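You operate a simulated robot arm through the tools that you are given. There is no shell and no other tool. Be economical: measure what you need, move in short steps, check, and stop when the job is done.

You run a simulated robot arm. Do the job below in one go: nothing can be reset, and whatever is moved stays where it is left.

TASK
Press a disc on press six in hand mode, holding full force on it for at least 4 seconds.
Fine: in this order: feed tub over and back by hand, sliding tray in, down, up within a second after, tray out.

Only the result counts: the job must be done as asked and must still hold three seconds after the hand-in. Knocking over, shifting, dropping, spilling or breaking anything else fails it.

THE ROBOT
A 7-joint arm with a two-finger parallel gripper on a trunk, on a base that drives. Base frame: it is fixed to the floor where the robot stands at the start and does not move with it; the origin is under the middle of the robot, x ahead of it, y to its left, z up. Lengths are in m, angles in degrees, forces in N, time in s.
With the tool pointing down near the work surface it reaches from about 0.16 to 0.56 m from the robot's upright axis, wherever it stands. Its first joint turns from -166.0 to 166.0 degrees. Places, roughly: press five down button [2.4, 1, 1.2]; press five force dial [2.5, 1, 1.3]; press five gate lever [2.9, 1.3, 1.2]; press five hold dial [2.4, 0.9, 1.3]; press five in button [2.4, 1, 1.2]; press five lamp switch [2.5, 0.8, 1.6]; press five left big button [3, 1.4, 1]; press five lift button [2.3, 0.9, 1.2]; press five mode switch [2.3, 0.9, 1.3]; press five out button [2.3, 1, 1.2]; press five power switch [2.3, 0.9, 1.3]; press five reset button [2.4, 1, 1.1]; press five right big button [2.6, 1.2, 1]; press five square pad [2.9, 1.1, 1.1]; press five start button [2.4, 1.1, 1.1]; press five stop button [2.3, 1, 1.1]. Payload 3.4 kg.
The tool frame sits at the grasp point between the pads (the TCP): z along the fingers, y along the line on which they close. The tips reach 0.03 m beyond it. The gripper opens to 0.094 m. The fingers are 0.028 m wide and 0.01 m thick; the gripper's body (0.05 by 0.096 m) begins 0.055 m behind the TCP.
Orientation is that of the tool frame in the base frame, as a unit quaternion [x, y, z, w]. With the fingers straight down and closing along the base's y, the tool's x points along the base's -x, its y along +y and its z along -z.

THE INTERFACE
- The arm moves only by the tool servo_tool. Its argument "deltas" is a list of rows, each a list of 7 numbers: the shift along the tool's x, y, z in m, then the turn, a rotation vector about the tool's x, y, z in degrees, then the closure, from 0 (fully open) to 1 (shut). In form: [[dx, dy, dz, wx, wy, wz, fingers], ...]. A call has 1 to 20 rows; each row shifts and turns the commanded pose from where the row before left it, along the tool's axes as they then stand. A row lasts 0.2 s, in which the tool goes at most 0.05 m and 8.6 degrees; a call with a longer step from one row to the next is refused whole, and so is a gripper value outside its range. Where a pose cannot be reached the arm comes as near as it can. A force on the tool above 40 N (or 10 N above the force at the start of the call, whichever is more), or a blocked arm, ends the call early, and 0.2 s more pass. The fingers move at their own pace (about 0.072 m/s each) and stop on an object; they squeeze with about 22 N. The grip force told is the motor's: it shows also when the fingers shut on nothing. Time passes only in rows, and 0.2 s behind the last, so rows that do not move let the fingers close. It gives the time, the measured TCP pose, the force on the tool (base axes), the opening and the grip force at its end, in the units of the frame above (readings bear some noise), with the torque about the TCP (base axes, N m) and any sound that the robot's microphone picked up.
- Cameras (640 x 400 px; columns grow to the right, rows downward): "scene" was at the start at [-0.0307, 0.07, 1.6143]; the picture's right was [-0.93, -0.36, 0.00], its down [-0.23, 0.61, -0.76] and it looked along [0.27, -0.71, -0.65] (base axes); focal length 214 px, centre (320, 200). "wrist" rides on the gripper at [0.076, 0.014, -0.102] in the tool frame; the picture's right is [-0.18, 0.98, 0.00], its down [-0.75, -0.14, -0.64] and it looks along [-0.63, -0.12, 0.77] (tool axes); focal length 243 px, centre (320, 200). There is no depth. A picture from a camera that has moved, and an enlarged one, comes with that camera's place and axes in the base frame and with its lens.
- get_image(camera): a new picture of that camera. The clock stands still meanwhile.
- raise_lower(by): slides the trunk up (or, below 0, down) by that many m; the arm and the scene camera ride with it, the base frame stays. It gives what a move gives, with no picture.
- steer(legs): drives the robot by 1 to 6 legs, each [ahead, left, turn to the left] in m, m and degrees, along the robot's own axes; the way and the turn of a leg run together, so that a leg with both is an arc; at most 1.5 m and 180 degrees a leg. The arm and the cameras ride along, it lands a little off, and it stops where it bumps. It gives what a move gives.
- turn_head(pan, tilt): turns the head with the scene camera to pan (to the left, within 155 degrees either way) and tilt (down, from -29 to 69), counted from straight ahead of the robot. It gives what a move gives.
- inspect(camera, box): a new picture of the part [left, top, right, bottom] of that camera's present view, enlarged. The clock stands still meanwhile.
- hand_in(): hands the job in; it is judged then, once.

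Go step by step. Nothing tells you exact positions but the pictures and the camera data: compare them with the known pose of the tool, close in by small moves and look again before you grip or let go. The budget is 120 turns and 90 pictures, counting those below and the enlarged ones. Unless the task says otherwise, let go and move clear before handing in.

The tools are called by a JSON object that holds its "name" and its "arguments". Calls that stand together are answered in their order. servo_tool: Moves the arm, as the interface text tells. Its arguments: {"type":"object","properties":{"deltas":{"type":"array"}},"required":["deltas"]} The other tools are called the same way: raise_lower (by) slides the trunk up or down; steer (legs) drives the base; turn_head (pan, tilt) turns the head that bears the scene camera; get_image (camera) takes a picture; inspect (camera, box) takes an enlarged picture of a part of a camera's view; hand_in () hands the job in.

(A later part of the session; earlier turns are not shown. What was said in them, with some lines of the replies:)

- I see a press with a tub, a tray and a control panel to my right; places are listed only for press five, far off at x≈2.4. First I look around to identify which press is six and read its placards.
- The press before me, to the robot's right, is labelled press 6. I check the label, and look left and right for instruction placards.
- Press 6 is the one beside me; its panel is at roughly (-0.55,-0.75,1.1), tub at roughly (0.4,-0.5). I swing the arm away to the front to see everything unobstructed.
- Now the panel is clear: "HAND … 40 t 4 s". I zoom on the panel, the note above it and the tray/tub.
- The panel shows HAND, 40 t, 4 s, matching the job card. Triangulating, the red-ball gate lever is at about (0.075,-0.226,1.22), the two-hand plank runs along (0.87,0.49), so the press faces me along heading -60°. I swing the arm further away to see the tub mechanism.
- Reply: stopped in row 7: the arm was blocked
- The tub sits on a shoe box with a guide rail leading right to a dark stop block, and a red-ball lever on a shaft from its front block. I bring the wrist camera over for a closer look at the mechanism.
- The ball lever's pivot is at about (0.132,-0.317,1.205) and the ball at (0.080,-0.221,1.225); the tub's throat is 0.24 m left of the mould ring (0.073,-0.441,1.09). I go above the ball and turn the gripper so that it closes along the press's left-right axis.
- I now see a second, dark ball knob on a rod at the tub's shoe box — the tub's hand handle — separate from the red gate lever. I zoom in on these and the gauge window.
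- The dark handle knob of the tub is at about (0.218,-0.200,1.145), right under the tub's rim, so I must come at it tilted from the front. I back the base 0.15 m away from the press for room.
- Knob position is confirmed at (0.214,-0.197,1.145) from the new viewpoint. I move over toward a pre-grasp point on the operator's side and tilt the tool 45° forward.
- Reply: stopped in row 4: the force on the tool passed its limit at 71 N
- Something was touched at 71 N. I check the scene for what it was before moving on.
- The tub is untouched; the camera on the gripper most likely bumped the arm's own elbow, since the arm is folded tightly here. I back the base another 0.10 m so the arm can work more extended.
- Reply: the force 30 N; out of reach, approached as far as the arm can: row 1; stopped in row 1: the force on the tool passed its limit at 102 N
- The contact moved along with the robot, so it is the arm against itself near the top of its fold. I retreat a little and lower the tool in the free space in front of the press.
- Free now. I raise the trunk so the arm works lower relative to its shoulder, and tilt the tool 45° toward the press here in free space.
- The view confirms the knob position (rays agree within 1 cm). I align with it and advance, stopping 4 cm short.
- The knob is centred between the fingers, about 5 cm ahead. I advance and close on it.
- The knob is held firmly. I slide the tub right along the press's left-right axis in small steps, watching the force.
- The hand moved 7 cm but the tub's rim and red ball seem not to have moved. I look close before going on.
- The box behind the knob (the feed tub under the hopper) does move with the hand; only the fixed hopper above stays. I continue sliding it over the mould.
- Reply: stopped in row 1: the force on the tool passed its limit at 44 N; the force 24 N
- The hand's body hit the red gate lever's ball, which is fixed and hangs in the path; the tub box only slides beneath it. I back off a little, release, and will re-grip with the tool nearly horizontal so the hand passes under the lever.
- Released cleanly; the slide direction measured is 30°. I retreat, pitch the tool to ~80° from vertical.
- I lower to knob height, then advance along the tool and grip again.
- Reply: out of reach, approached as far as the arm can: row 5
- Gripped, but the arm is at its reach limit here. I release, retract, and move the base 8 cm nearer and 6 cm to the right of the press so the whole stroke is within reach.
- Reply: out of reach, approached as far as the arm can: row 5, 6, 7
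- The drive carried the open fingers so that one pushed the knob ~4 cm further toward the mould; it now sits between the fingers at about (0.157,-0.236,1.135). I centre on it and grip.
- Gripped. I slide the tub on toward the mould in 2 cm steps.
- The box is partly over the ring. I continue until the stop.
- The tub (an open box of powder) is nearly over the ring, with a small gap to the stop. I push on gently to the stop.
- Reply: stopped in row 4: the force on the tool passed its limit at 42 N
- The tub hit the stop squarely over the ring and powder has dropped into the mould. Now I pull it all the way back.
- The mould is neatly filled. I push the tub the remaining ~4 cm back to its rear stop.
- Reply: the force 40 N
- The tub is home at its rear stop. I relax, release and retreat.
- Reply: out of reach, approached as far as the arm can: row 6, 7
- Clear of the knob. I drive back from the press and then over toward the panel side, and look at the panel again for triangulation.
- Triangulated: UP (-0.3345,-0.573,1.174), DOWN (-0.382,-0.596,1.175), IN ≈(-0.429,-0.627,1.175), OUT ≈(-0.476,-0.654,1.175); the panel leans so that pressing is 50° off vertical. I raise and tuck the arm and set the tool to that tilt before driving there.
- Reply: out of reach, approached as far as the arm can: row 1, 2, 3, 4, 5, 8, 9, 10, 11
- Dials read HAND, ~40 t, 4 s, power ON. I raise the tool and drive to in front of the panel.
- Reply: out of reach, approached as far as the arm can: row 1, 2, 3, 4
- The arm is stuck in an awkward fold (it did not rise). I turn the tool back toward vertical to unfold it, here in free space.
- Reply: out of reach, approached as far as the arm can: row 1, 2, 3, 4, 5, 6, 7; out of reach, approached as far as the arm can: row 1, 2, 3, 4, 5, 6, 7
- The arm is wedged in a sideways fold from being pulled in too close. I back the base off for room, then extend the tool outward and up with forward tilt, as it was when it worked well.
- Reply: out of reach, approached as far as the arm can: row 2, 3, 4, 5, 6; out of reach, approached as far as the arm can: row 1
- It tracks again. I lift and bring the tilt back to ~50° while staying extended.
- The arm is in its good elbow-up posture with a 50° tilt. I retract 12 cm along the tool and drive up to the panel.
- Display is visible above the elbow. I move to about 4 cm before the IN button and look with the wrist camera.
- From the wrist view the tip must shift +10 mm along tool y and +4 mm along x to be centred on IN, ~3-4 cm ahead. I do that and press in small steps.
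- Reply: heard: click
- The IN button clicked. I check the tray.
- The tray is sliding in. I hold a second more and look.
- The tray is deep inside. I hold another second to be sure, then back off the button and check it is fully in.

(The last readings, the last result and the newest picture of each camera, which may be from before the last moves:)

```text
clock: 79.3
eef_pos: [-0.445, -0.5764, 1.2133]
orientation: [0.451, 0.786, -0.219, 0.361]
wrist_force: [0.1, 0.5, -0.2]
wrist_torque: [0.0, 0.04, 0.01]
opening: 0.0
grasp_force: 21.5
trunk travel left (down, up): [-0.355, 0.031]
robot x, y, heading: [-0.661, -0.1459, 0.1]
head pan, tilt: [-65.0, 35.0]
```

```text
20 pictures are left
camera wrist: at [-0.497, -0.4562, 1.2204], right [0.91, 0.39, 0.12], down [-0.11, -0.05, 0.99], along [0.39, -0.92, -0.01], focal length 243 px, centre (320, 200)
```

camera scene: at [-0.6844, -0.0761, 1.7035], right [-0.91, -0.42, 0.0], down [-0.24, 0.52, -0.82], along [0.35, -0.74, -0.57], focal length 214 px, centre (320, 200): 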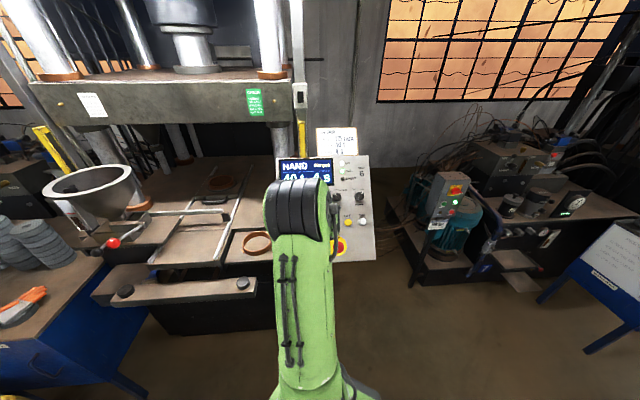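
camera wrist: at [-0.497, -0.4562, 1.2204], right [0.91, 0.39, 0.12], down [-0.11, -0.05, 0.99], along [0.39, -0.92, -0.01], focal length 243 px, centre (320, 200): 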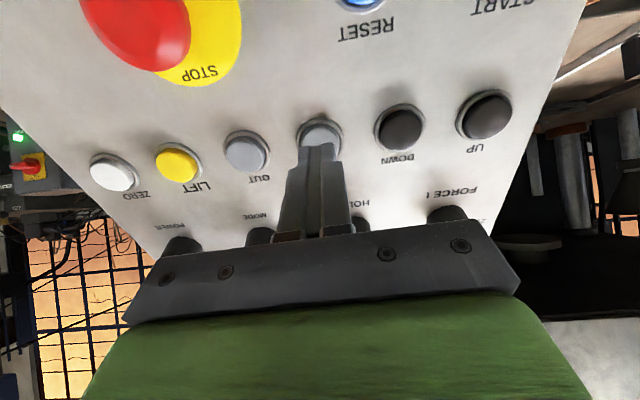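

The tray is fully in. I shift 5.6 cm to hover over DOWN and verify.

{"name": "servo_tool", "arguments": {"deltas": [[0, 0.028, 0, 0, 0, 0, 1], [0, 0.028, 0, 0, 0, 0, 1], [0, 0, 0.01, 0, 0, 0, 1]]}}

{"name": "get_image", "arguments": {"camera": "wrist"}}

{"name": "inspect", "arguments": {"camera": "scene", "box": [140, 30, 380, 280]}}

```text
clock: 80.1
eef_pos: [-0.3942, -0.5546, 1.2058]
orientation: [0.452, 0.785, -0.22, 0.363]
wrist_force: [0.4, 0.1, 0.2]
wrist_torque: [0.03, -0.02, 0.01]
opening: 0.0
grasp_force: 22.0
trunk travel left (down, up): [-0.355, 0.031]
robot x, y, heading: [-0.6561, -0.1477, 0.0]
head pan, tilt: [-65.0, 35.0]
```

```text
19 pictures are left
camera wrist: at [-0.4454, -0.4354, 1.2132], right [0.91, 0.39, 0.12], down [-0.11, -0.05, 0.99], along [0.39, -0.92, 0.0], focal length 243 px, centre (320, 200)
```

wrist: 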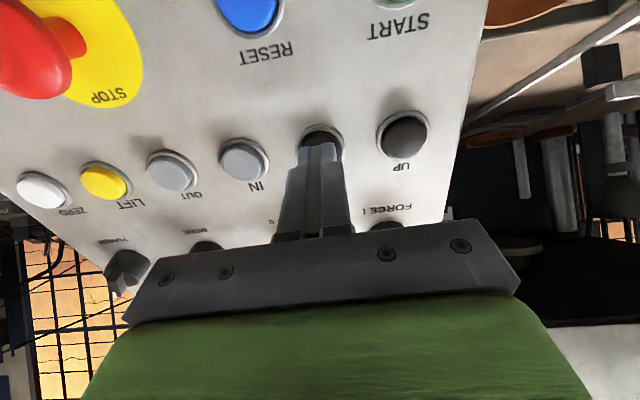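

```text
1.60 times, centred on (260, 155) of scene
camera zoom: at [-0.6827, -0.081, 1.7038], right [-0.91, -0.42, 0.0], down [-0.24, 0.52, -0.82], along [0.35, -0.74, -0.57], focal length 343 px, centre (416, 272)
```

zoom: 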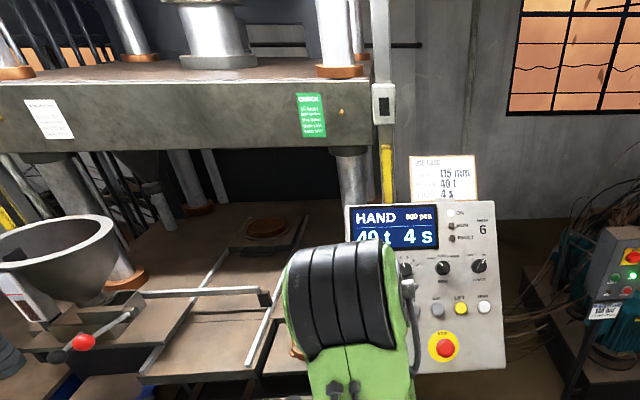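

Centred on DOWN. I press and hold it, and watch the ram and display.

{"name": "servo_tool", "arguments": {"deltas": [[0, 0, 0.012, 0, 0, 0, 1], [0, 0, 0.009, 0, 0, 0, 1]]}}

{"name": "inspect", "arguments": {"camera": "scene", "box": [140, 30, 380, 280]}}

```text
clock: 80.7
eef_pos: [-0.3876, -0.5646, 1.1964]
orientation: [0.451, 0.784, -0.221, 0.365]
wrist_force: [-4.8, 11.3, 9.1]
wrist_torque: [0.03, -0.03, 0.07]
opening: 0.0
grasp_force: 22.1
trunk travel left (down, up): [-0.355, 0.031]
robot x, y, heading: [-0.6568, -0.1494, 0.3]
head pan, tilt: [-65.0, 35.0]
heard: click
```

```text
1.60 times, centred on (260, 155) of scene
camera zoom: at [-0.685, -0.0745, 1.7035], right [-0.91, -0.42, 0.0], down [-0.24, 0.52, -0.82], along [0.35, -0.74, -0.57], focal length 343 px, centre (416, 272)
```

zoom: 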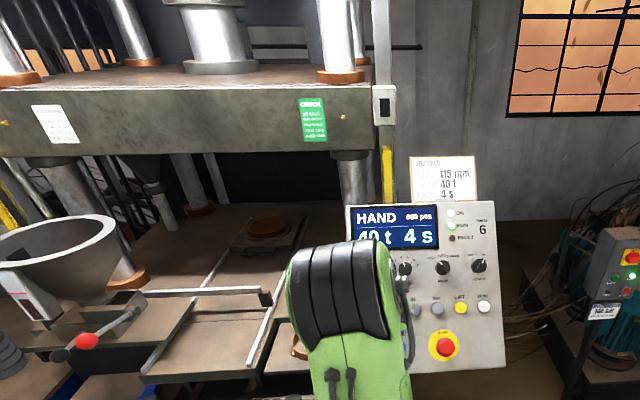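

The RUN lamp is on and the beam is moving down. I keep holding.

{"name": "servo_tool", "arguments": {"deltas": [[0, 0, 0, 0, 0, 0, 1], [0, 0, 0, 0, 0, 0, 1]]}}

{"name": "inspect", "arguments": {"camera": "scene", "box": [140, 30, 380, 280]}}

```text
clock: 81.3
eef_pos: [-0.3885, -0.5652, 1.1969]
orientation: [0.45, 0.785, -0.22, 0.365]
wrist_force: [-4.0, 11.7, 12.8]
wrist_torque: [0.03, -0.1, 0.01]
opening: 0.0001
grasp_force: 22.4
trunk travel left (down, up): [-0.355, 0.031]
robot x, y, heading: [-0.6533, -0.1491, 0.1]
head pan, tilt: [-65.0, 35.0]
```

```text
1.60 times, centred on (260, 155) of scene
camera zoom: at [-0.6847, -0.0749, 1.7035], right [-0.91, -0.42, 0.0], down [-0.24, 0.52, -0.82], along [0.35, -0.74, -0.57], focal length 343 px, centre (416, 272)
```

zoom: 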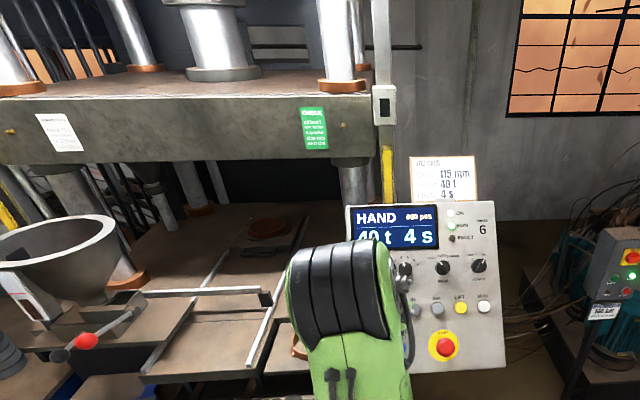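

{"name": "servo_tool", "arguments": {"deltas": [[0, 0, 0, 0, 0, 0, 1], [0, 0, 0, 0, 0, 0, 1], [0, 0, 0, 0, 0, 0, 1], [0, 0, 0, 0, 0, 0, 1], [0, 0, 0, 0, 0, 0, 1], [0, 0, 0, 0, 0, 0, 1]]}}

{"name": "inspect", "arguments": {"camera": "scene", "box": [140, 30, 380, 280]}}

```text
clock: 82.7
eef_pos: [-0.3864, -0.5648, 1.1967]
orientation: [0.45, 0.785, -0.221, 0.364]
wrist_force: [-2.6, 12.1, 15.0]
wrist_torque: [-0.03, -0.08, 0.05]
opening: 0.0001
grasp_force: 22.2
trunk travel left (down, up): [-0.355, 0.031]
robot x, y, heading: [-0.6609, -0.1476, 0.1]
head pan, tilt: [-65.0, 35.0]
```

```text
1.60 times, centred on (260, 155) of scene
camera zoom: at [-0.6845, -0.075, 1.7035], right [-0.91, -0.42, 0.0], down [-0.24, 0.52, -0.82], along [0.35, -0.74, -0.57], focal length 343 px, centre (416, 272)
```

zoom: 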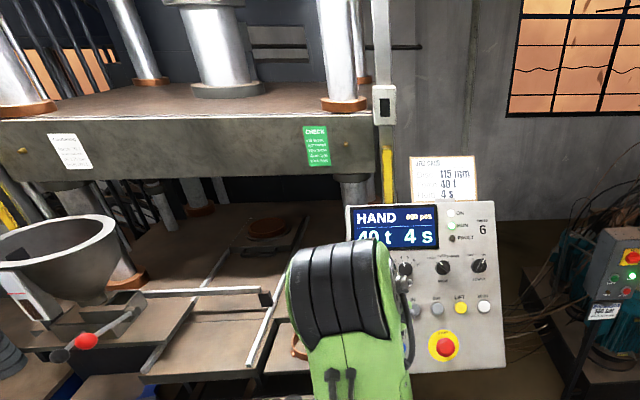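

{"name": "servo_tool", "arguments": {"deltas": [[0, 0, 0, 0, 0, 0, 1], [0, 0, 0, 0, 0, 0, 1], [0, 0, 0, 0, 0, 0, 1], [0, 0, 0, 0, 0, 0, 1], [0, 0, 0, 0, 0, 0, 1]]}}

{"name": "inspect", "arguments": {"camera": "scene", "box": [140, 30, 380, 280]}}

```text
clock: 83.9
eef_pos: [-0.3869, -0.5656, 1.1959]
orientation: [0.451, 0.784, -0.221, 0.364]
wrist_force: [-3.2, 11.6, 15.6]
wrist_torque: [-0.09, -0.13, 0.03]
opening: 0.0
grasp_force: 21.5
trunk travel left (down, up): [-0.355, 0.031]
robot x, y, heading: [-0.6601, -0.149, -0.2]
head pan, tilt: [-65.0, 35.0]
```

```text
1.60 times, centred on (260, 155) of scene
camera zoom: at [-0.6845, -0.075, 1.7035], right [-0.91, -0.42, 0.0], down [-0.24, 0.52, -0.82], along [0.35, -0.74, -0.57], focal length 343 px, centre (416, 272)
```

zoom: 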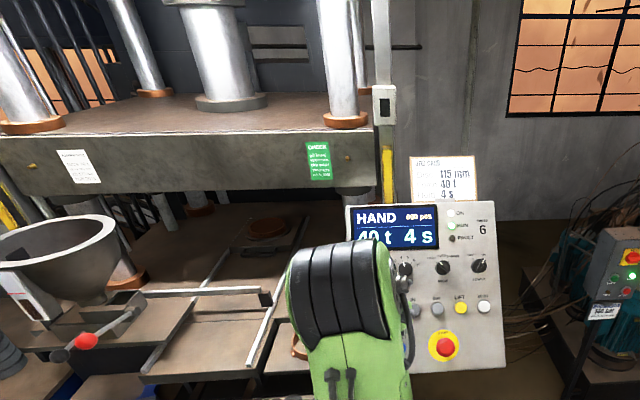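

{"name": "servo_tool", "arguments": {"deltas": [[0, 0, 0, 0, 0, 0, 1], [0, 0, 0, 0, 0, 0, 1], [0, 0, 0, 0, 0, 0, 1], [0, 0, 0, 0, 0, 0, 1]]}}

{"name": "inspect", "arguments": {"camera": "scene", "box": [140, 30, 380, 280]}}

```text
clock: 84.9
eef_pos: [-0.387, -0.5649, 1.1955]
orientation: [0.451, 0.785, -0.221, 0.364]
wrist_force: [-4.1, 11.4, 16.5]
wrist_torque: [-0.1, -0.13, 0.07]
opening: 0.0
grasp_force: 22.4
trunk travel left (down, up): [-0.355, 0.031]
robot x, y, heading: [-0.6563, -0.1503, 0.1]
head pan, tilt: [-65.0, 35.0]
```

```text
1.60 times, centred on (260, 155) of scene
camera zoom: at [-0.6846, -0.075, 1.7035], right [-0.91, -0.42, 0.0], down [-0.24, 0.52, -0.82], along [0.35, -0.74, -0.57], focal length 343 px, centre (416, 272)
```

zoom: 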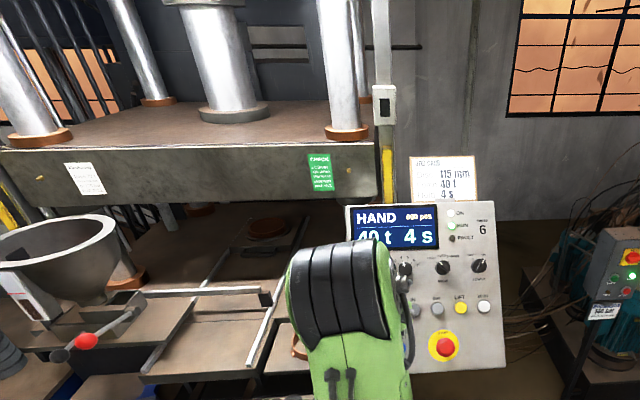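

{"name": "servo_tool", "arguments": {"deltas": [[0, 0, 0, 0, 0, 0, 1], [0, 0, 0, 0, 0, 0, 1], [0, 0, 0, 0, 0, 0, 1], [0, 0, 0, 0, 0, 0, 1]]}}

{"name": "inspect", "arguments": {"camera": "scene", "box": [140, 30, 380, 280]}}

```text
clock: 85.9
eef_pos: [-0.3875, -0.5642, 1.1963]
orientation: [0.451, 0.784, -0.221, 0.364]
wrist_force: [-3.8, 11.5, 14.7]
wrist_torque: [-0.05, -0.15, 0.06]
opening: 0.0
grasp_force: 21.5
trunk travel left (down, up): [-0.355, 0.031]
robot x, y, heading: [-0.6608, -0.1467, 0.1]
head pan, tilt: [-65.0, 35.0]
```

```text
1.60 times, centred on (260, 155) of scene
camera zoom: at [-0.6846, -0.0751, 1.7035], right [-0.91, -0.42, 0.0], down [-0.24, 0.52, -0.82], along [0.35, -0.74, -0.57], focal length 343 px, centre (416, 272)
```

zoom: 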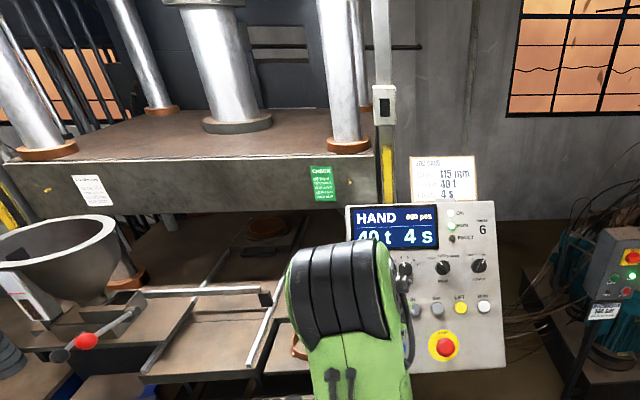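

{"name": "servo_tool", "arguments": {"deltas": [[0, 0, 0, 0, 0, 0, 1], [0, 0, 0, 0, 0, 0, 1], [0, 0, 0, 0, 0, 0, 1], [0, 0, 0, 0, 0, 0, 1]]}}

{"name": "inspect", "arguments": {"camera": "scene", "box": [140, 30, 380, 280]}}

```text
clock: 86.9
eef_pos: [-0.3879, -0.5648, 1.1947]
orientation: [0.451, 0.784, -0.221, 0.365]
wrist_force: [-3.1, 12.2, 13.9]
wrist_torque: [-0.09, -0.07, 0.06]
opening: 0.0002
grasp_force: 22.1
trunk travel left (down, up): [-0.355, 0.031]
robot x, y, heading: [-0.6528, -0.1494, 0.0]
head pan, tilt: [-65.0, 35.0]
```

```text
1.60 times, centred on (260, 155) of scene
camera zoom: at [-0.6847, -0.075, 1.7035], right [-0.91, -0.42, 0.0], down [-0.24, 0.52, -0.82], along [0.35, -0.74, -0.57], focal length 343 px, centre (416, 272)
```

zoom: 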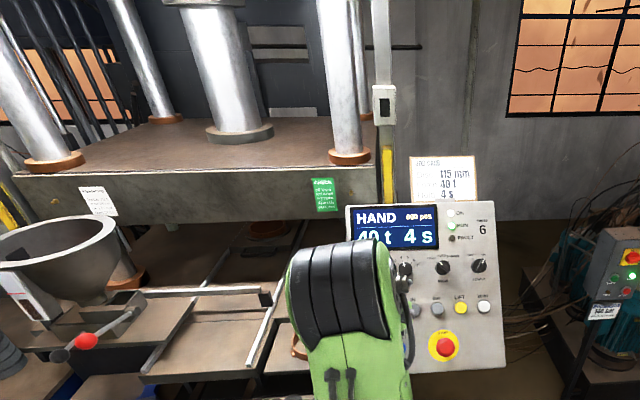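

{"name": "servo_tool", "arguments": {"deltas": [[0, 0, 0, 0, 0, 0, 1], [0, 0, 0, 0, 0, 0, 1], [0, 0, 0, 0, 0, 0, 1], [0, 0, 0, 0, 0, 0, 1]]}}

{"name": "inspect", "arguments": {"camera": "scene", "box": [140, 30, 380, 280]}}

```text
clock: 87.9
eef_pos: [-0.3882, -0.5649, 1.1954]
orientation: [0.451, 0.784, -0.221, 0.364]
wrist_force: [-4.0, 12.3, 13.2]
wrist_torque: [-0.05, -0.05, 0.08]
opening: 0.0001
grasp_force: 22.0
trunk travel left (down, up): [-0.355, 0.031]
robot x, y, heading: [-0.6581, -0.1494, -0.0]
head pan, tilt: [-65.0, 35.0]
```

```text
1.60 times, centred on (260, 155) of scene
camera zoom: at [-0.6847, -0.075, 1.7035], right [-0.91, -0.42, 0.0], down [-0.24, 0.52, -0.82], along [0.35, -0.74, -0.57], focal length 343 px, centre (416, 272)
```

zoom: 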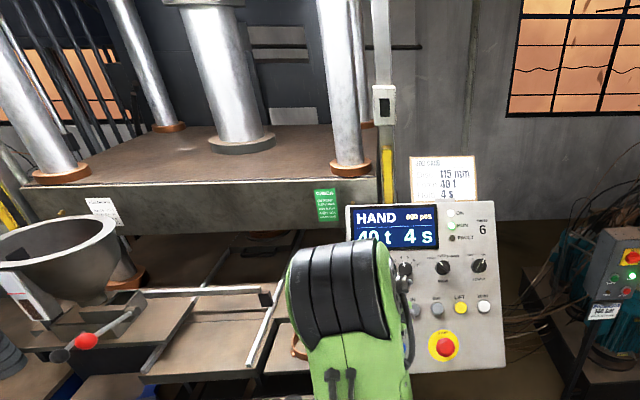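

{"name": "servo_tool", "arguments": {"deltas": [[0, 0, 0, 0, 0, 0, 1], [0, 0, 0, 0, 0, 0, 1], [0, 0, 0, 0, 0, 0, 1]]}}

{"name": "inspect", "arguments": {"camera": "scene", "box": [140, 30, 380, 280]}}

```text
clock: 88.7
eef_pos: [-0.3876, -0.5653, 1.1952]
orientation: [0.451, 0.784, -0.221, 0.363]
wrist_force: [-4.7, 12.0, 12.7]
wrist_torque: [-0.03, -0.04, 0.07]
opening: 0.0002
grasp_force: 22.2
trunk travel left (down, up): [-0.355, 0.031]
robot x, y, heading: [-0.6592, -0.1518, -0.1]
head pan, tilt: [-65.0, 35.0]
```

```text
1.60 times, centred on (260, 155) of scene
camera zoom: at [-0.6848, -0.075, 1.7035], right [-0.91, -0.42, 0.0], down [-0.24, 0.52, -0.82], along [0.35, -0.74, -0.57], focal length 343 px, centre (416, 272)
```

zoom: 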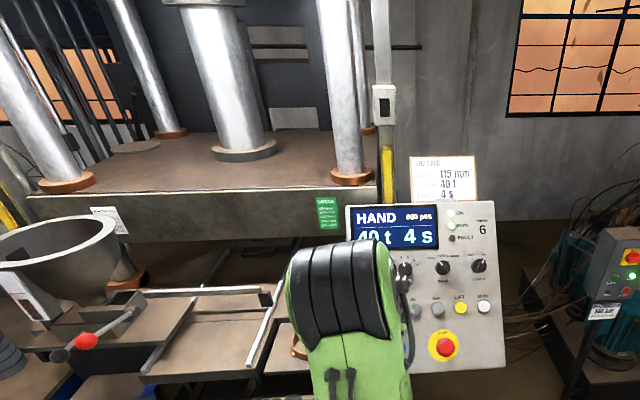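

{"name": "servo_tool", "arguments": {"deltas": [[0, 0, 0, 0, 0, 0, 1], [0, 0, 0, 0, 0, 0, 1], [0, 0, 0, 0, 0, 0, 1], [0, 0, 0, 0, 0, 0, 1]]}}

{"name": "inspect", "arguments": {"camera": "scene", "box": [140, 30, 380, 280]}}

```text
clock: 89.7
eef_pos: [-0.3877, -0.5651, 1.1957]
orientation: [0.451, 0.784, -0.221, 0.364]
wrist_force: [-5.3, 12.0, 11.6]
wrist_torque: [0.01, -0.02, 0.04]
opening: 0.0002
grasp_force: 22.1
trunk travel left (down, up): [-0.355, 0.031]
robot x, y, heading: [-0.659, -0.1509, 0.2]
head pan, tilt: [-65.0, 35.0]
```

```text
1.60 times, centred on (260, 155) of scene
camera zoom: at [-0.6848, -0.075, 1.7035], right [-0.91, -0.42, 0.0], down [-0.24, 0.52, -0.82], along [0.35, -0.74, -0.57], focal length 343 px, centre (416, 272)
```

zoom: 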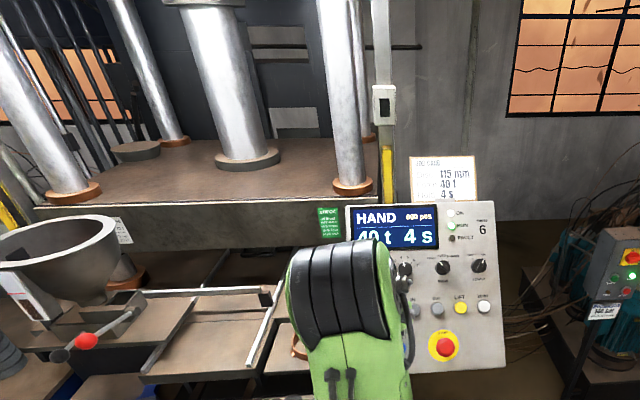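

{"name": "servo_tool", "arguments": {"deltas": [[0, 0, 0, 0, 0, 0, 1], [0, 0, 0, 0, 0, 0, 1], [0, 0, 0, 0, 0, 0, 1], [0, 0, 0, 0, 0, 0, 1]]}}

{"name": "inspect", "arguments": {"camera": "scene", "box": [140, 30, 380, 280]}}

```text
clock: 90.7
eef_pos: [-0.3873, -0.5648, 1.1961]
orientation: [0.451, 0.784, -0.222, 0.365]
wrist_force: [-4.4, 12.4, 11.1]
wrist_torque: [0.02, -0.05, 0.04]
opening: 0.0
grasp_force: 22.3
trunk travel left (down, up): [-0.355, 0.031]
robot x, y, heading: [-0.6577, -0.1501, -0.1]
head pan, tilt: [-65.0, 35.0]
```

```text
1.60 times, centred on (260, 155) of scene
camera zoom: at [-0.6849, -0.075, 1.7035], right [-0.91, -0.42, 0.0], down [-0.24, 0.52, -0.82], along [0.35, -0.74, -0.57], focal length 343 px, centre (416, 272)
```

zoom: 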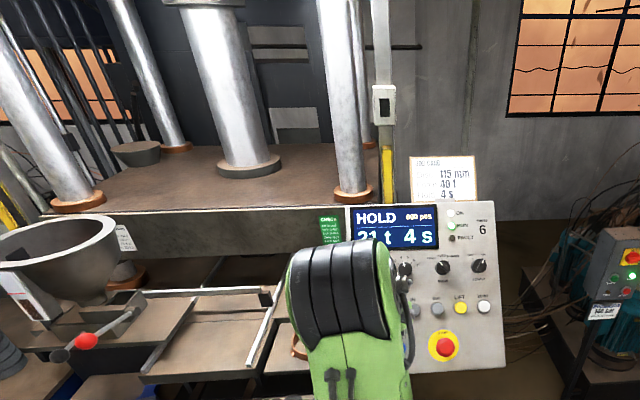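

The display now says HOLD with force climbing (about 21 t). I check again after 0.4 s.

{"name": "servo_tool", "arguments": {"deltas": [[0, 0, 0, 0, 0, 0, 1]]}}

{"name": "inspect", "arguments": {"camera": "scene", "box": [260, 145, 340, 195]}}

```text
clock: 91.1
eef_pos: [-0.3876, -0.5655, 1.1955]
orientation: [0.451, 0.784, -0.222, 0.364]
wrist_force: [-6.1, 13.9, 11.2]
wrist_torque: [0.01, -0.01, 0.07]
opening: 0.0001
grasp_force: 22.2
trunk travel left (down, up): [-0.355, 0.031]
robot x, y, heading: [-0.6595, -0.1484, 0.1]
head pan, tilt: [-65.0, 35.0]
```

```text
8.00 times, centred on (300, 170) of scene
camera zoom: at [-0.6849, -0.075, 1.7035], right [-0.91, -0.42, 0.0], down [-0.24, 0.52, -0.82], along [0.35, -0.74, -0.57], focal length 1716 px, centre (480, 440)
```

zoom: 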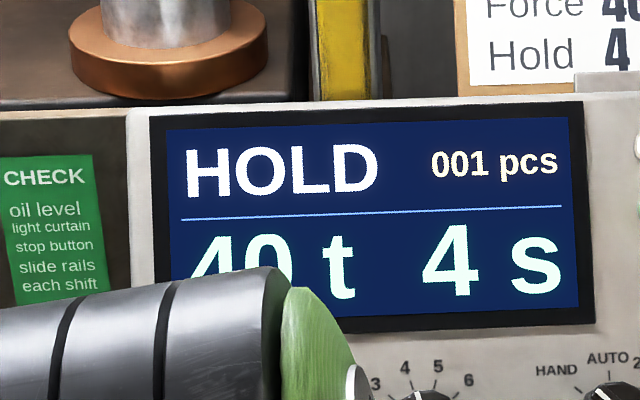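

Full force of 40 t was reached at about t≈91.0 and the counter shows 001 pcs. I hold DOWN until ≈95.1 s, then move straight to UP and press it.

{"name": "servo_tool", "arguments": {"deltas": [[0, 0, 0, 0, 0, 0, 1], [0, 0, 0, 0, 0, 0, 1], [0, 0, 0, 0, 0, 0, 1]]}}

{"name": "servo_tool", "arguments": {"deltas": [[0, 0, 0, 0, 0, 0, 1], [0, 0, 0, 0, 0, 0, 1], [0, 0, 0, 0, 0, 0, 1], [0, 0, 0, 0, 0, 0, 1], [0, 0, 0, 0, 0, 0, 1], [0, 0, 0, 0, 0, 0, 1], [0, 0, 0, 0, 0, 0, 1], [0, 0, 0, 0, 0, 0, 1], [0, 0, 0, 0, 0, 0, 1], [0, 0, 0, 0, 0, 0, 1], [0, 0, 0, 0, 0, 0, 1], [0, 0, 0, 0, 0, 0, 1], [0, 0, 0, 0, 0, 0, 1], [0, 0, 0, 0, 0, 0, 1], [0, 0, 0, 0, 0, 0, 1], [0, 0, 0, 0, 0, 0, 1], [0, 0, -0.02, 0, 0, 0, 1], [0, 0.047, 0, 0, 0, 0, 1], [0, 0.009, 0.02, 0, 0, 0, 1], [0, 0, 0.002, 0, 0, 0, 1]]}}

{"name": "inspect", "arguments": {"camera": "scene", "box": [140, 30, 380, 280]}}

```text
clock: 91.9
eef_pos: [-0.3892, -0.5648, 1.1954]
orientation: [0.451, 0.784, -0.222, 0.364]
wrist_force: [-5.6, 13.5, 11.4]
wrist_torque: [0.04, -0.03, 0.05]
opening: 0.0001
grasp_force: 22.4
trunk travel left (down, up): [-0.355, 0.031]
robot x, y, heading: [-0.6581, -0.1513, 0.1]
head pan, tilt: [-65.0, 35.0]
```

```text
clock: 96.1
eef_pos: [-0.3405, -0.539, 1.1955]
orientation: [0.452, 0.783, -0.223, 0.365]
wrist_force: [-10.9, 12.8, 15.5]
wrist_torque: [-0.02, 0.01, -0.1]
opening: 0.0
grasp_force: 22.1
trunk travel left (down, up): [-0.355, 0.031]
robot x, y, heading: [-0.6565, -0.1486, 0.0]
head pan, tilt: [-65.0, 35.0]
heard: click
```

```text
1.60 times, centred on (260, 155) of scene
camera zoom: at [-0.6865, -0.0732, 1.7035], right [-0.91, -0.42, 0.0], down [-0.24, 0.52, -0.82], along [0.35, -0.74, -0.57], focal length 343 px, centre (416, 272)
```

zoom: 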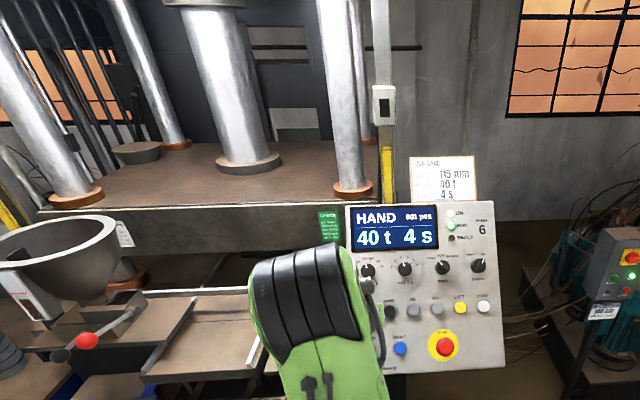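

UP clicked in time and the ram is rising, with 001 pcs counted. I hold UP until the ram is at the top.

{"name": "servo_tool", "arguments": {"deltas": [[0, 0, 0, 0, 0, 0, 1], [0, 0, 0, 0, 0, 0, 1], [0, 0, 0, 0, 0, 0, 1], [0, 0, 0, 0, 0, 0, 1], [0, 0, 0, 0, 0, 0, 1], [0, 0, 0, 0, 0, 0, 1], [0, 0, 0, 0, 0, 0, 1], [0, 0, 0, 0, 0, 0, 1], [0, 0, 0, 0, 0, 0, 1], [0, 0, 0, 0, 0, 0, 1], [0, 0, 0, 0, 0, 0, 1], [0, 0, 0, 0, 0, 0, 1], [0, 0, 0, 0, 0, 0, 1], [0, 0, 0, 0, 0, 0, 1], [0, 0, 0, 0, 0, 0, 1], [0, 0, 0, 0, 0, 0, 1], [0, 0, 0, 0, 0, 0, 1], [0, 0, 0, 0, 0, 0, 1], [0, 0, 0, 0, 0, 0, 1], [0, 0, 0, 0, 0, 0, 1]]}}

{"name": "servo_tool", "arguments": {"deltas": [[0, 0, 0, 0, 0, 0, 1], [0, 0, 0, 0, 0, 0, 1], [0, 0, 0, 0, 0, 0, 1], [0, 0, 0, 0, 0, 0, 1], [0, 0, 0, 0, 0, 0, 1], [0, 0, 0, 0, 0, 0, 1], [0, 0, 0, 0, 0, 0, 1], [0, 0, 0, 0, 0, 0, 1], [0, 0, 0, 0, 0, 0, 1], [0, 0, 0, 0, 0, 0, 1], [0, 0, 0, 0, 0, 0, 1], [0, 0, 0, 0, 0, 0, 1], [0, 0, 0, 0, 0, 0, 1], [0, 0, 0, 0, 0, 0, 1], [0, 0, 0, 0, 0, 0, 1], [0, 0, 0, 0, 0, 0, 1], [0, 0, 0, 0, 0, 0, 1], [0, 0, 0, 0, 0, 0, 1], [0, 0, 0, 0, 0, 0, 1], [0, 0, 0, 0, 0, 0, 1]]}}

{"name": "servo_tool", "arguments": {"deltas": [[0, 0, 0, 0, 0, 0, 1], [0, 0, 0, 0, 0, 0, 1], [0, 0, 0, 0, 0, 0, 1], [0, 0, 0, 0, 0, 0, 1], [0, 0, 0, 0, 0, 0, 1], [0, 0, 0, 0, 0, 0, 1], [0, 0, 0, 0, 0, 0, 1], [0, 0, 0, 0, 0, 0, 1], [0, 0, 0, 0, 0, 0, 1], [0, 0, 0, 0, 0, 0, 1], [0, 0, 0, 0, 0, 0, 1], [0, 0, 0, 0, 0, 0, 1], [0, 0, 0, 0, 0, 0, 1], [0, 0, 0, 0, 0, 0, 1], [0, 0, 0, 0, 0, 0, 1], [0, 0, 0, 0, 0, 0, 1], [0, 0, 0, 0, 0, 0, 1], [0, 0, 0, 0, 0, 0, 1]]}}

{"name": "inspect", "arguments": {"camera": "scene", "box": [140, 30, 380, 280]}}

```text
clock: 100.3
eef_pos: [-0.3402, -0.5385, 1.1941]
orientation: [0.451, 0.784, -0.221, 0.364]
wrist_force: [-10.1, 12.4, 21.6]
wrist_torque: [-0.21, -0.08, -0.07]
opening: 0.0001
grasp_force: 22.6
trunk travel left (down, up): [-0.355, 0.031]
robot x, y, heading: [-0.6571, -0.1498, 0.0]
head pan, tilt: [-65.0, 35.0]
```

```text
clock: 104.5
eef_pos: [-0.3402, -0.5382, 1.1937]
orientation: [0.451, 0.784, -0.221, 0.365]
wrist_force: [-10.0, 15.2, 18.2]
wrist_torque: [-0.04, -0.05, -0.05]
opening: 0.0
grasp_force: 21.7
trunk travel left (down, up): [-0.355, 0.031]
robot x, y, heading: [-0.6588, -0.1483, 0.0]
head pan, tilt: [-65.0, 35.0]
```

```text
clock: 108.3
eef_pos: [-0.3396, -0.5383, 1.1941]
orientation: [0.452, 0.783, -0.222, 0.365]
wrist_force: [-11.0, 16.3, 15.8]
wrist_torque: [-0.04, 0.04, -0.02]
opening: 0.0001
grasp_force: 21.8
trunk travel left (down, up): [-0.355, 0.031]
robot x, y, heading: [-0.6546, -0.1469, 0.2]
head pan, tilt: [-65.0, 35.0]
```

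```text
1.60 times, centred on (260, 155) of scene
camera zoom: at [-0.6869, -0.0736, 1.7034], right [-0.91, -0.42, 0.0], down [-0.24, 0.52, -0.82], along [0.35, -0.74, -0.57], focal length 343 px, centre (416, 272)
```

zoom: 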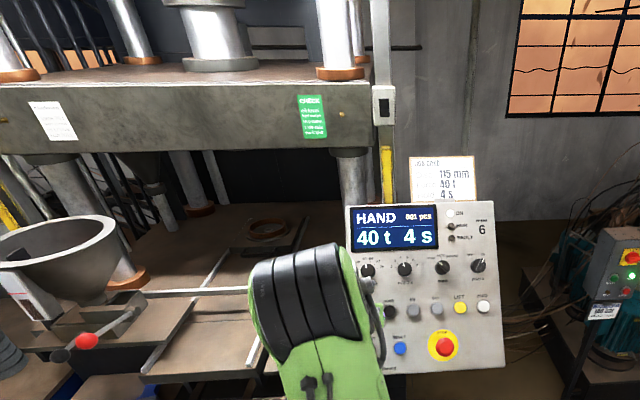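

The ram is back at the top and RUN is off. I release UP and move over to hover on OUT.

{"name": "servo_tool", "arguments": {"deltas": [[0, 0, -0.015, 0, 0, 0, 1], [0, 0, -0.015, 0, 0, 0, 1], [0, -0.042, 0, 0, 0, 0, 1], [0, -0.042, 0, 0, 0, 0, 1], [0, -0.042, 0, 0, 0, 0, 1], [0, -0.042, 0, 0, 0, 0, 1]]}}

{"name": "get_image", "arguments": {"camera": "wrist"}}

```text
clock: 109.7
eef_pos: [-0.4939, -0.6073, 1.2118]
orientation: [0.452, 0.785, -0.221, 0.363]
wrist_force: [-0.6, -0.4, 0.4]
wrist_torque: [0.03, 0.02, -0.01]
opening: 0.0
grasp_force: 22.3
trunk travel left (down, up): [-0.355, 0.031]
robot x, y, heading: [-0.665, -0.1491, -0.2]
head pan, tilt: [-65.0, 35.0]
```

```text
3 pictures are left
camera wrist: at [-0.5457, -0.4872, 1.2189], right [0.91, 0.39, 0.12], down [-0.11, -0.05, 0.99], along [0.39, -0.92, 0.0], focal length 243 px, centre (320, 200)
```

wrist: 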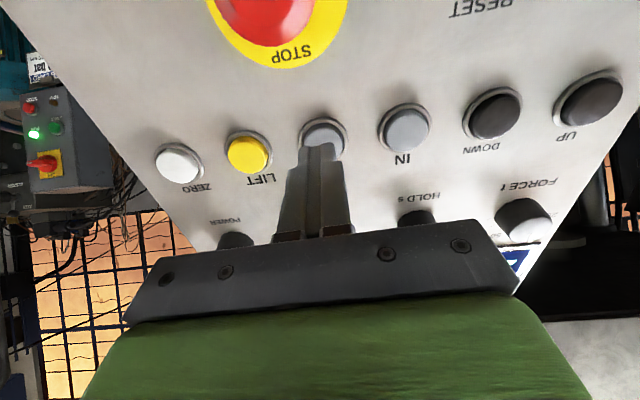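

Centred on OUT (neighbours IN and LIFT are clear). I press and hold it while the tray comes out.

{"name": "servo_tool", "arguments": {"deltas": [[0, 0, 0.014, 0, 0, 0, 1], [0, 0, 0.012, 0, 0, 0, 1], [0, 0, 0.005, 0, 0, 0, 1], [0, 0, 0, 0, 0, 0, 1], [0, 0, 0, 0, 0, 0, 1], [0, 0, 0, 0, 0, 0, 1], [0, 0, 0, 0, 0, 0, 1], [0, 0, 0, 0, 0, 0, 1], [0, 0, 0, 0, 0, 0, 1], [0, 0, 0, 0, 0, 0, 1], [0, 0, 0, 0, 0, 0, 1], [0, 0, 0, 0, 0, 0, 1], [0, 0, 0, 0, 0, 0, 1], [0, 0, 0, 0, 0, 0, 1], [0, 0, 0, 0, 0, 0, 1], [0, 0, 0, 0, 0, 0, 1], [0, 0, 0, 0, 0, 0, 1], [0, 0, 0, 0, 0, 0, 1], [0, 0, 0, 0, 0, 0, 1], [0, 0, 0, 0, 0, 0, 1]]}}

{"name": "servo_tool", "arguments": {"deltas": [[0, 0, 0, 0, 0, 0, 1], [0, 0, 0, 0, 0, 0, 1], [0, 0, 0, 0, 0, 0, 1], [0, 0, 0, 0, 0, 0, 1], [0, 0, 0, 0, 0, 0, 1]]}}

{"name": "inspect", "arguments": {"camera": "scene", "box": [120, 130, 380, 290]}}

```text
clock: 113.9
eef_pos: [-0.4844, -0.6218, 1.1951]
orientation: [0.451, 0.784, -0.222, 0.364]
wrist_force: [-8.8, 12.1, 20.9]
wrist_torque: [-0.12, -0.05, -0.01]
opening: 0.0
grasp_force: 22.1
trunk travel left (down, up): [-0.355, 0.031]
robot x, y, heading: [-0.6567, -0.1455, 0.1]
head pan, tilt: [-65.0, 35.0]
heard: click
```

```text
clock: 115.1
eef_pos: [-0.4844, -0.6208, 1.1948]
orientation: [0.45, 0.784, -0.221, 0.365]
wrist_force: [-9.4, 15.3, 17.0]
wrist_torque: [-0.03, -0.02, -0.01]
opening: 0.0
grasp_force: 22.0
trunk travel left (down, up): [-0.355, 0.031]
robot x, y, heading: [-0.6572, -0.1496, 0.4]
head pan, tilt: [-65.0, 35.0]
```

```text
2.46 times, centred on (250, 210) of scene
camera zoom: at [-0.686, -0.0737, 1.7034], right [-0.91, -0.42, 0.0], down [-0.24, 0.52, -0.82], along [0.35, -0.74, -0.57], focal length 528 px, centre (492, 175)
```

zoom: 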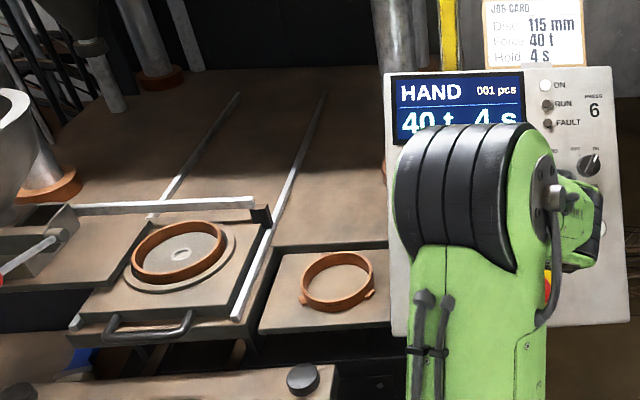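

The tray is fully out with a pressed disc in the ring, no fault lit. I release the button and move clear.

{"name": "servo_tool", "arguments": {"deltas": [[0, 0, -0.02, 0, 0, 0, 1], [0, 0, -0.03, 0, 0, 0, 1], [0, 0, -0.03, 0, 0, 0, 1], [0, 0, -0.03, 0, 0, 0, 1]]}}

{"name": "get_image", "arguments": {"camera": "scene"}}

```text
clock: 116.1
eef_pos: [-0.5235, -0.5494, 1.2635]
orientation: [0.451, 0.786, -0.219, 0.363]
wrist_force: [0.1, 0.9, 0.2]
wrist_torque: [0.0, -0.01, 0.0]
opening: 0.0001
grasp_force: 21.9
trunk travel left (down, up): [-0.355, 0.031]
robot x, y, heading: [-0.6603, -0.146, 0.0]
head pan, tilt: [-65.0, 35.0]
```

```text
1 pictures are left
camera scene: at [-0.6837, -0.0775, 1.7036], right [-0.91, -0.42, 0.0], down [-0.24, 0.52, -0.82], along [0.35, -0.74, -0.57], focal length 214 px, centre (320, 200)
```

scene: 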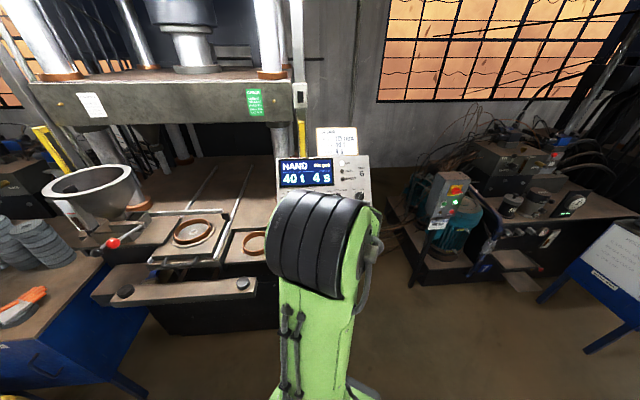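

Everything is in place: tray out with the pressed disc, ram up, tub home, arm clear. I hand in.

{"name": "hand_in", "arguments": {}}

```text
The job is handed in.
```

I pressed one disc on press six in hand mode and handed the job in. Full force (40 t) held for about 4.5 s, in this order:

1. Feed tub over the mould and back by hand.
2. Tray in.
3. Ram down.
4. Ram up, within a second after the 4 s hold by my timing.
5. Tray out.

Two bumps happened on the way. The gripper hit the fixed gate lever, reading 44 N, while I first slid the tub over. The gripper was also stopped twice, at 71 N and 102 N, most likely against the arm itself. Nothing looked shifted afterwards.
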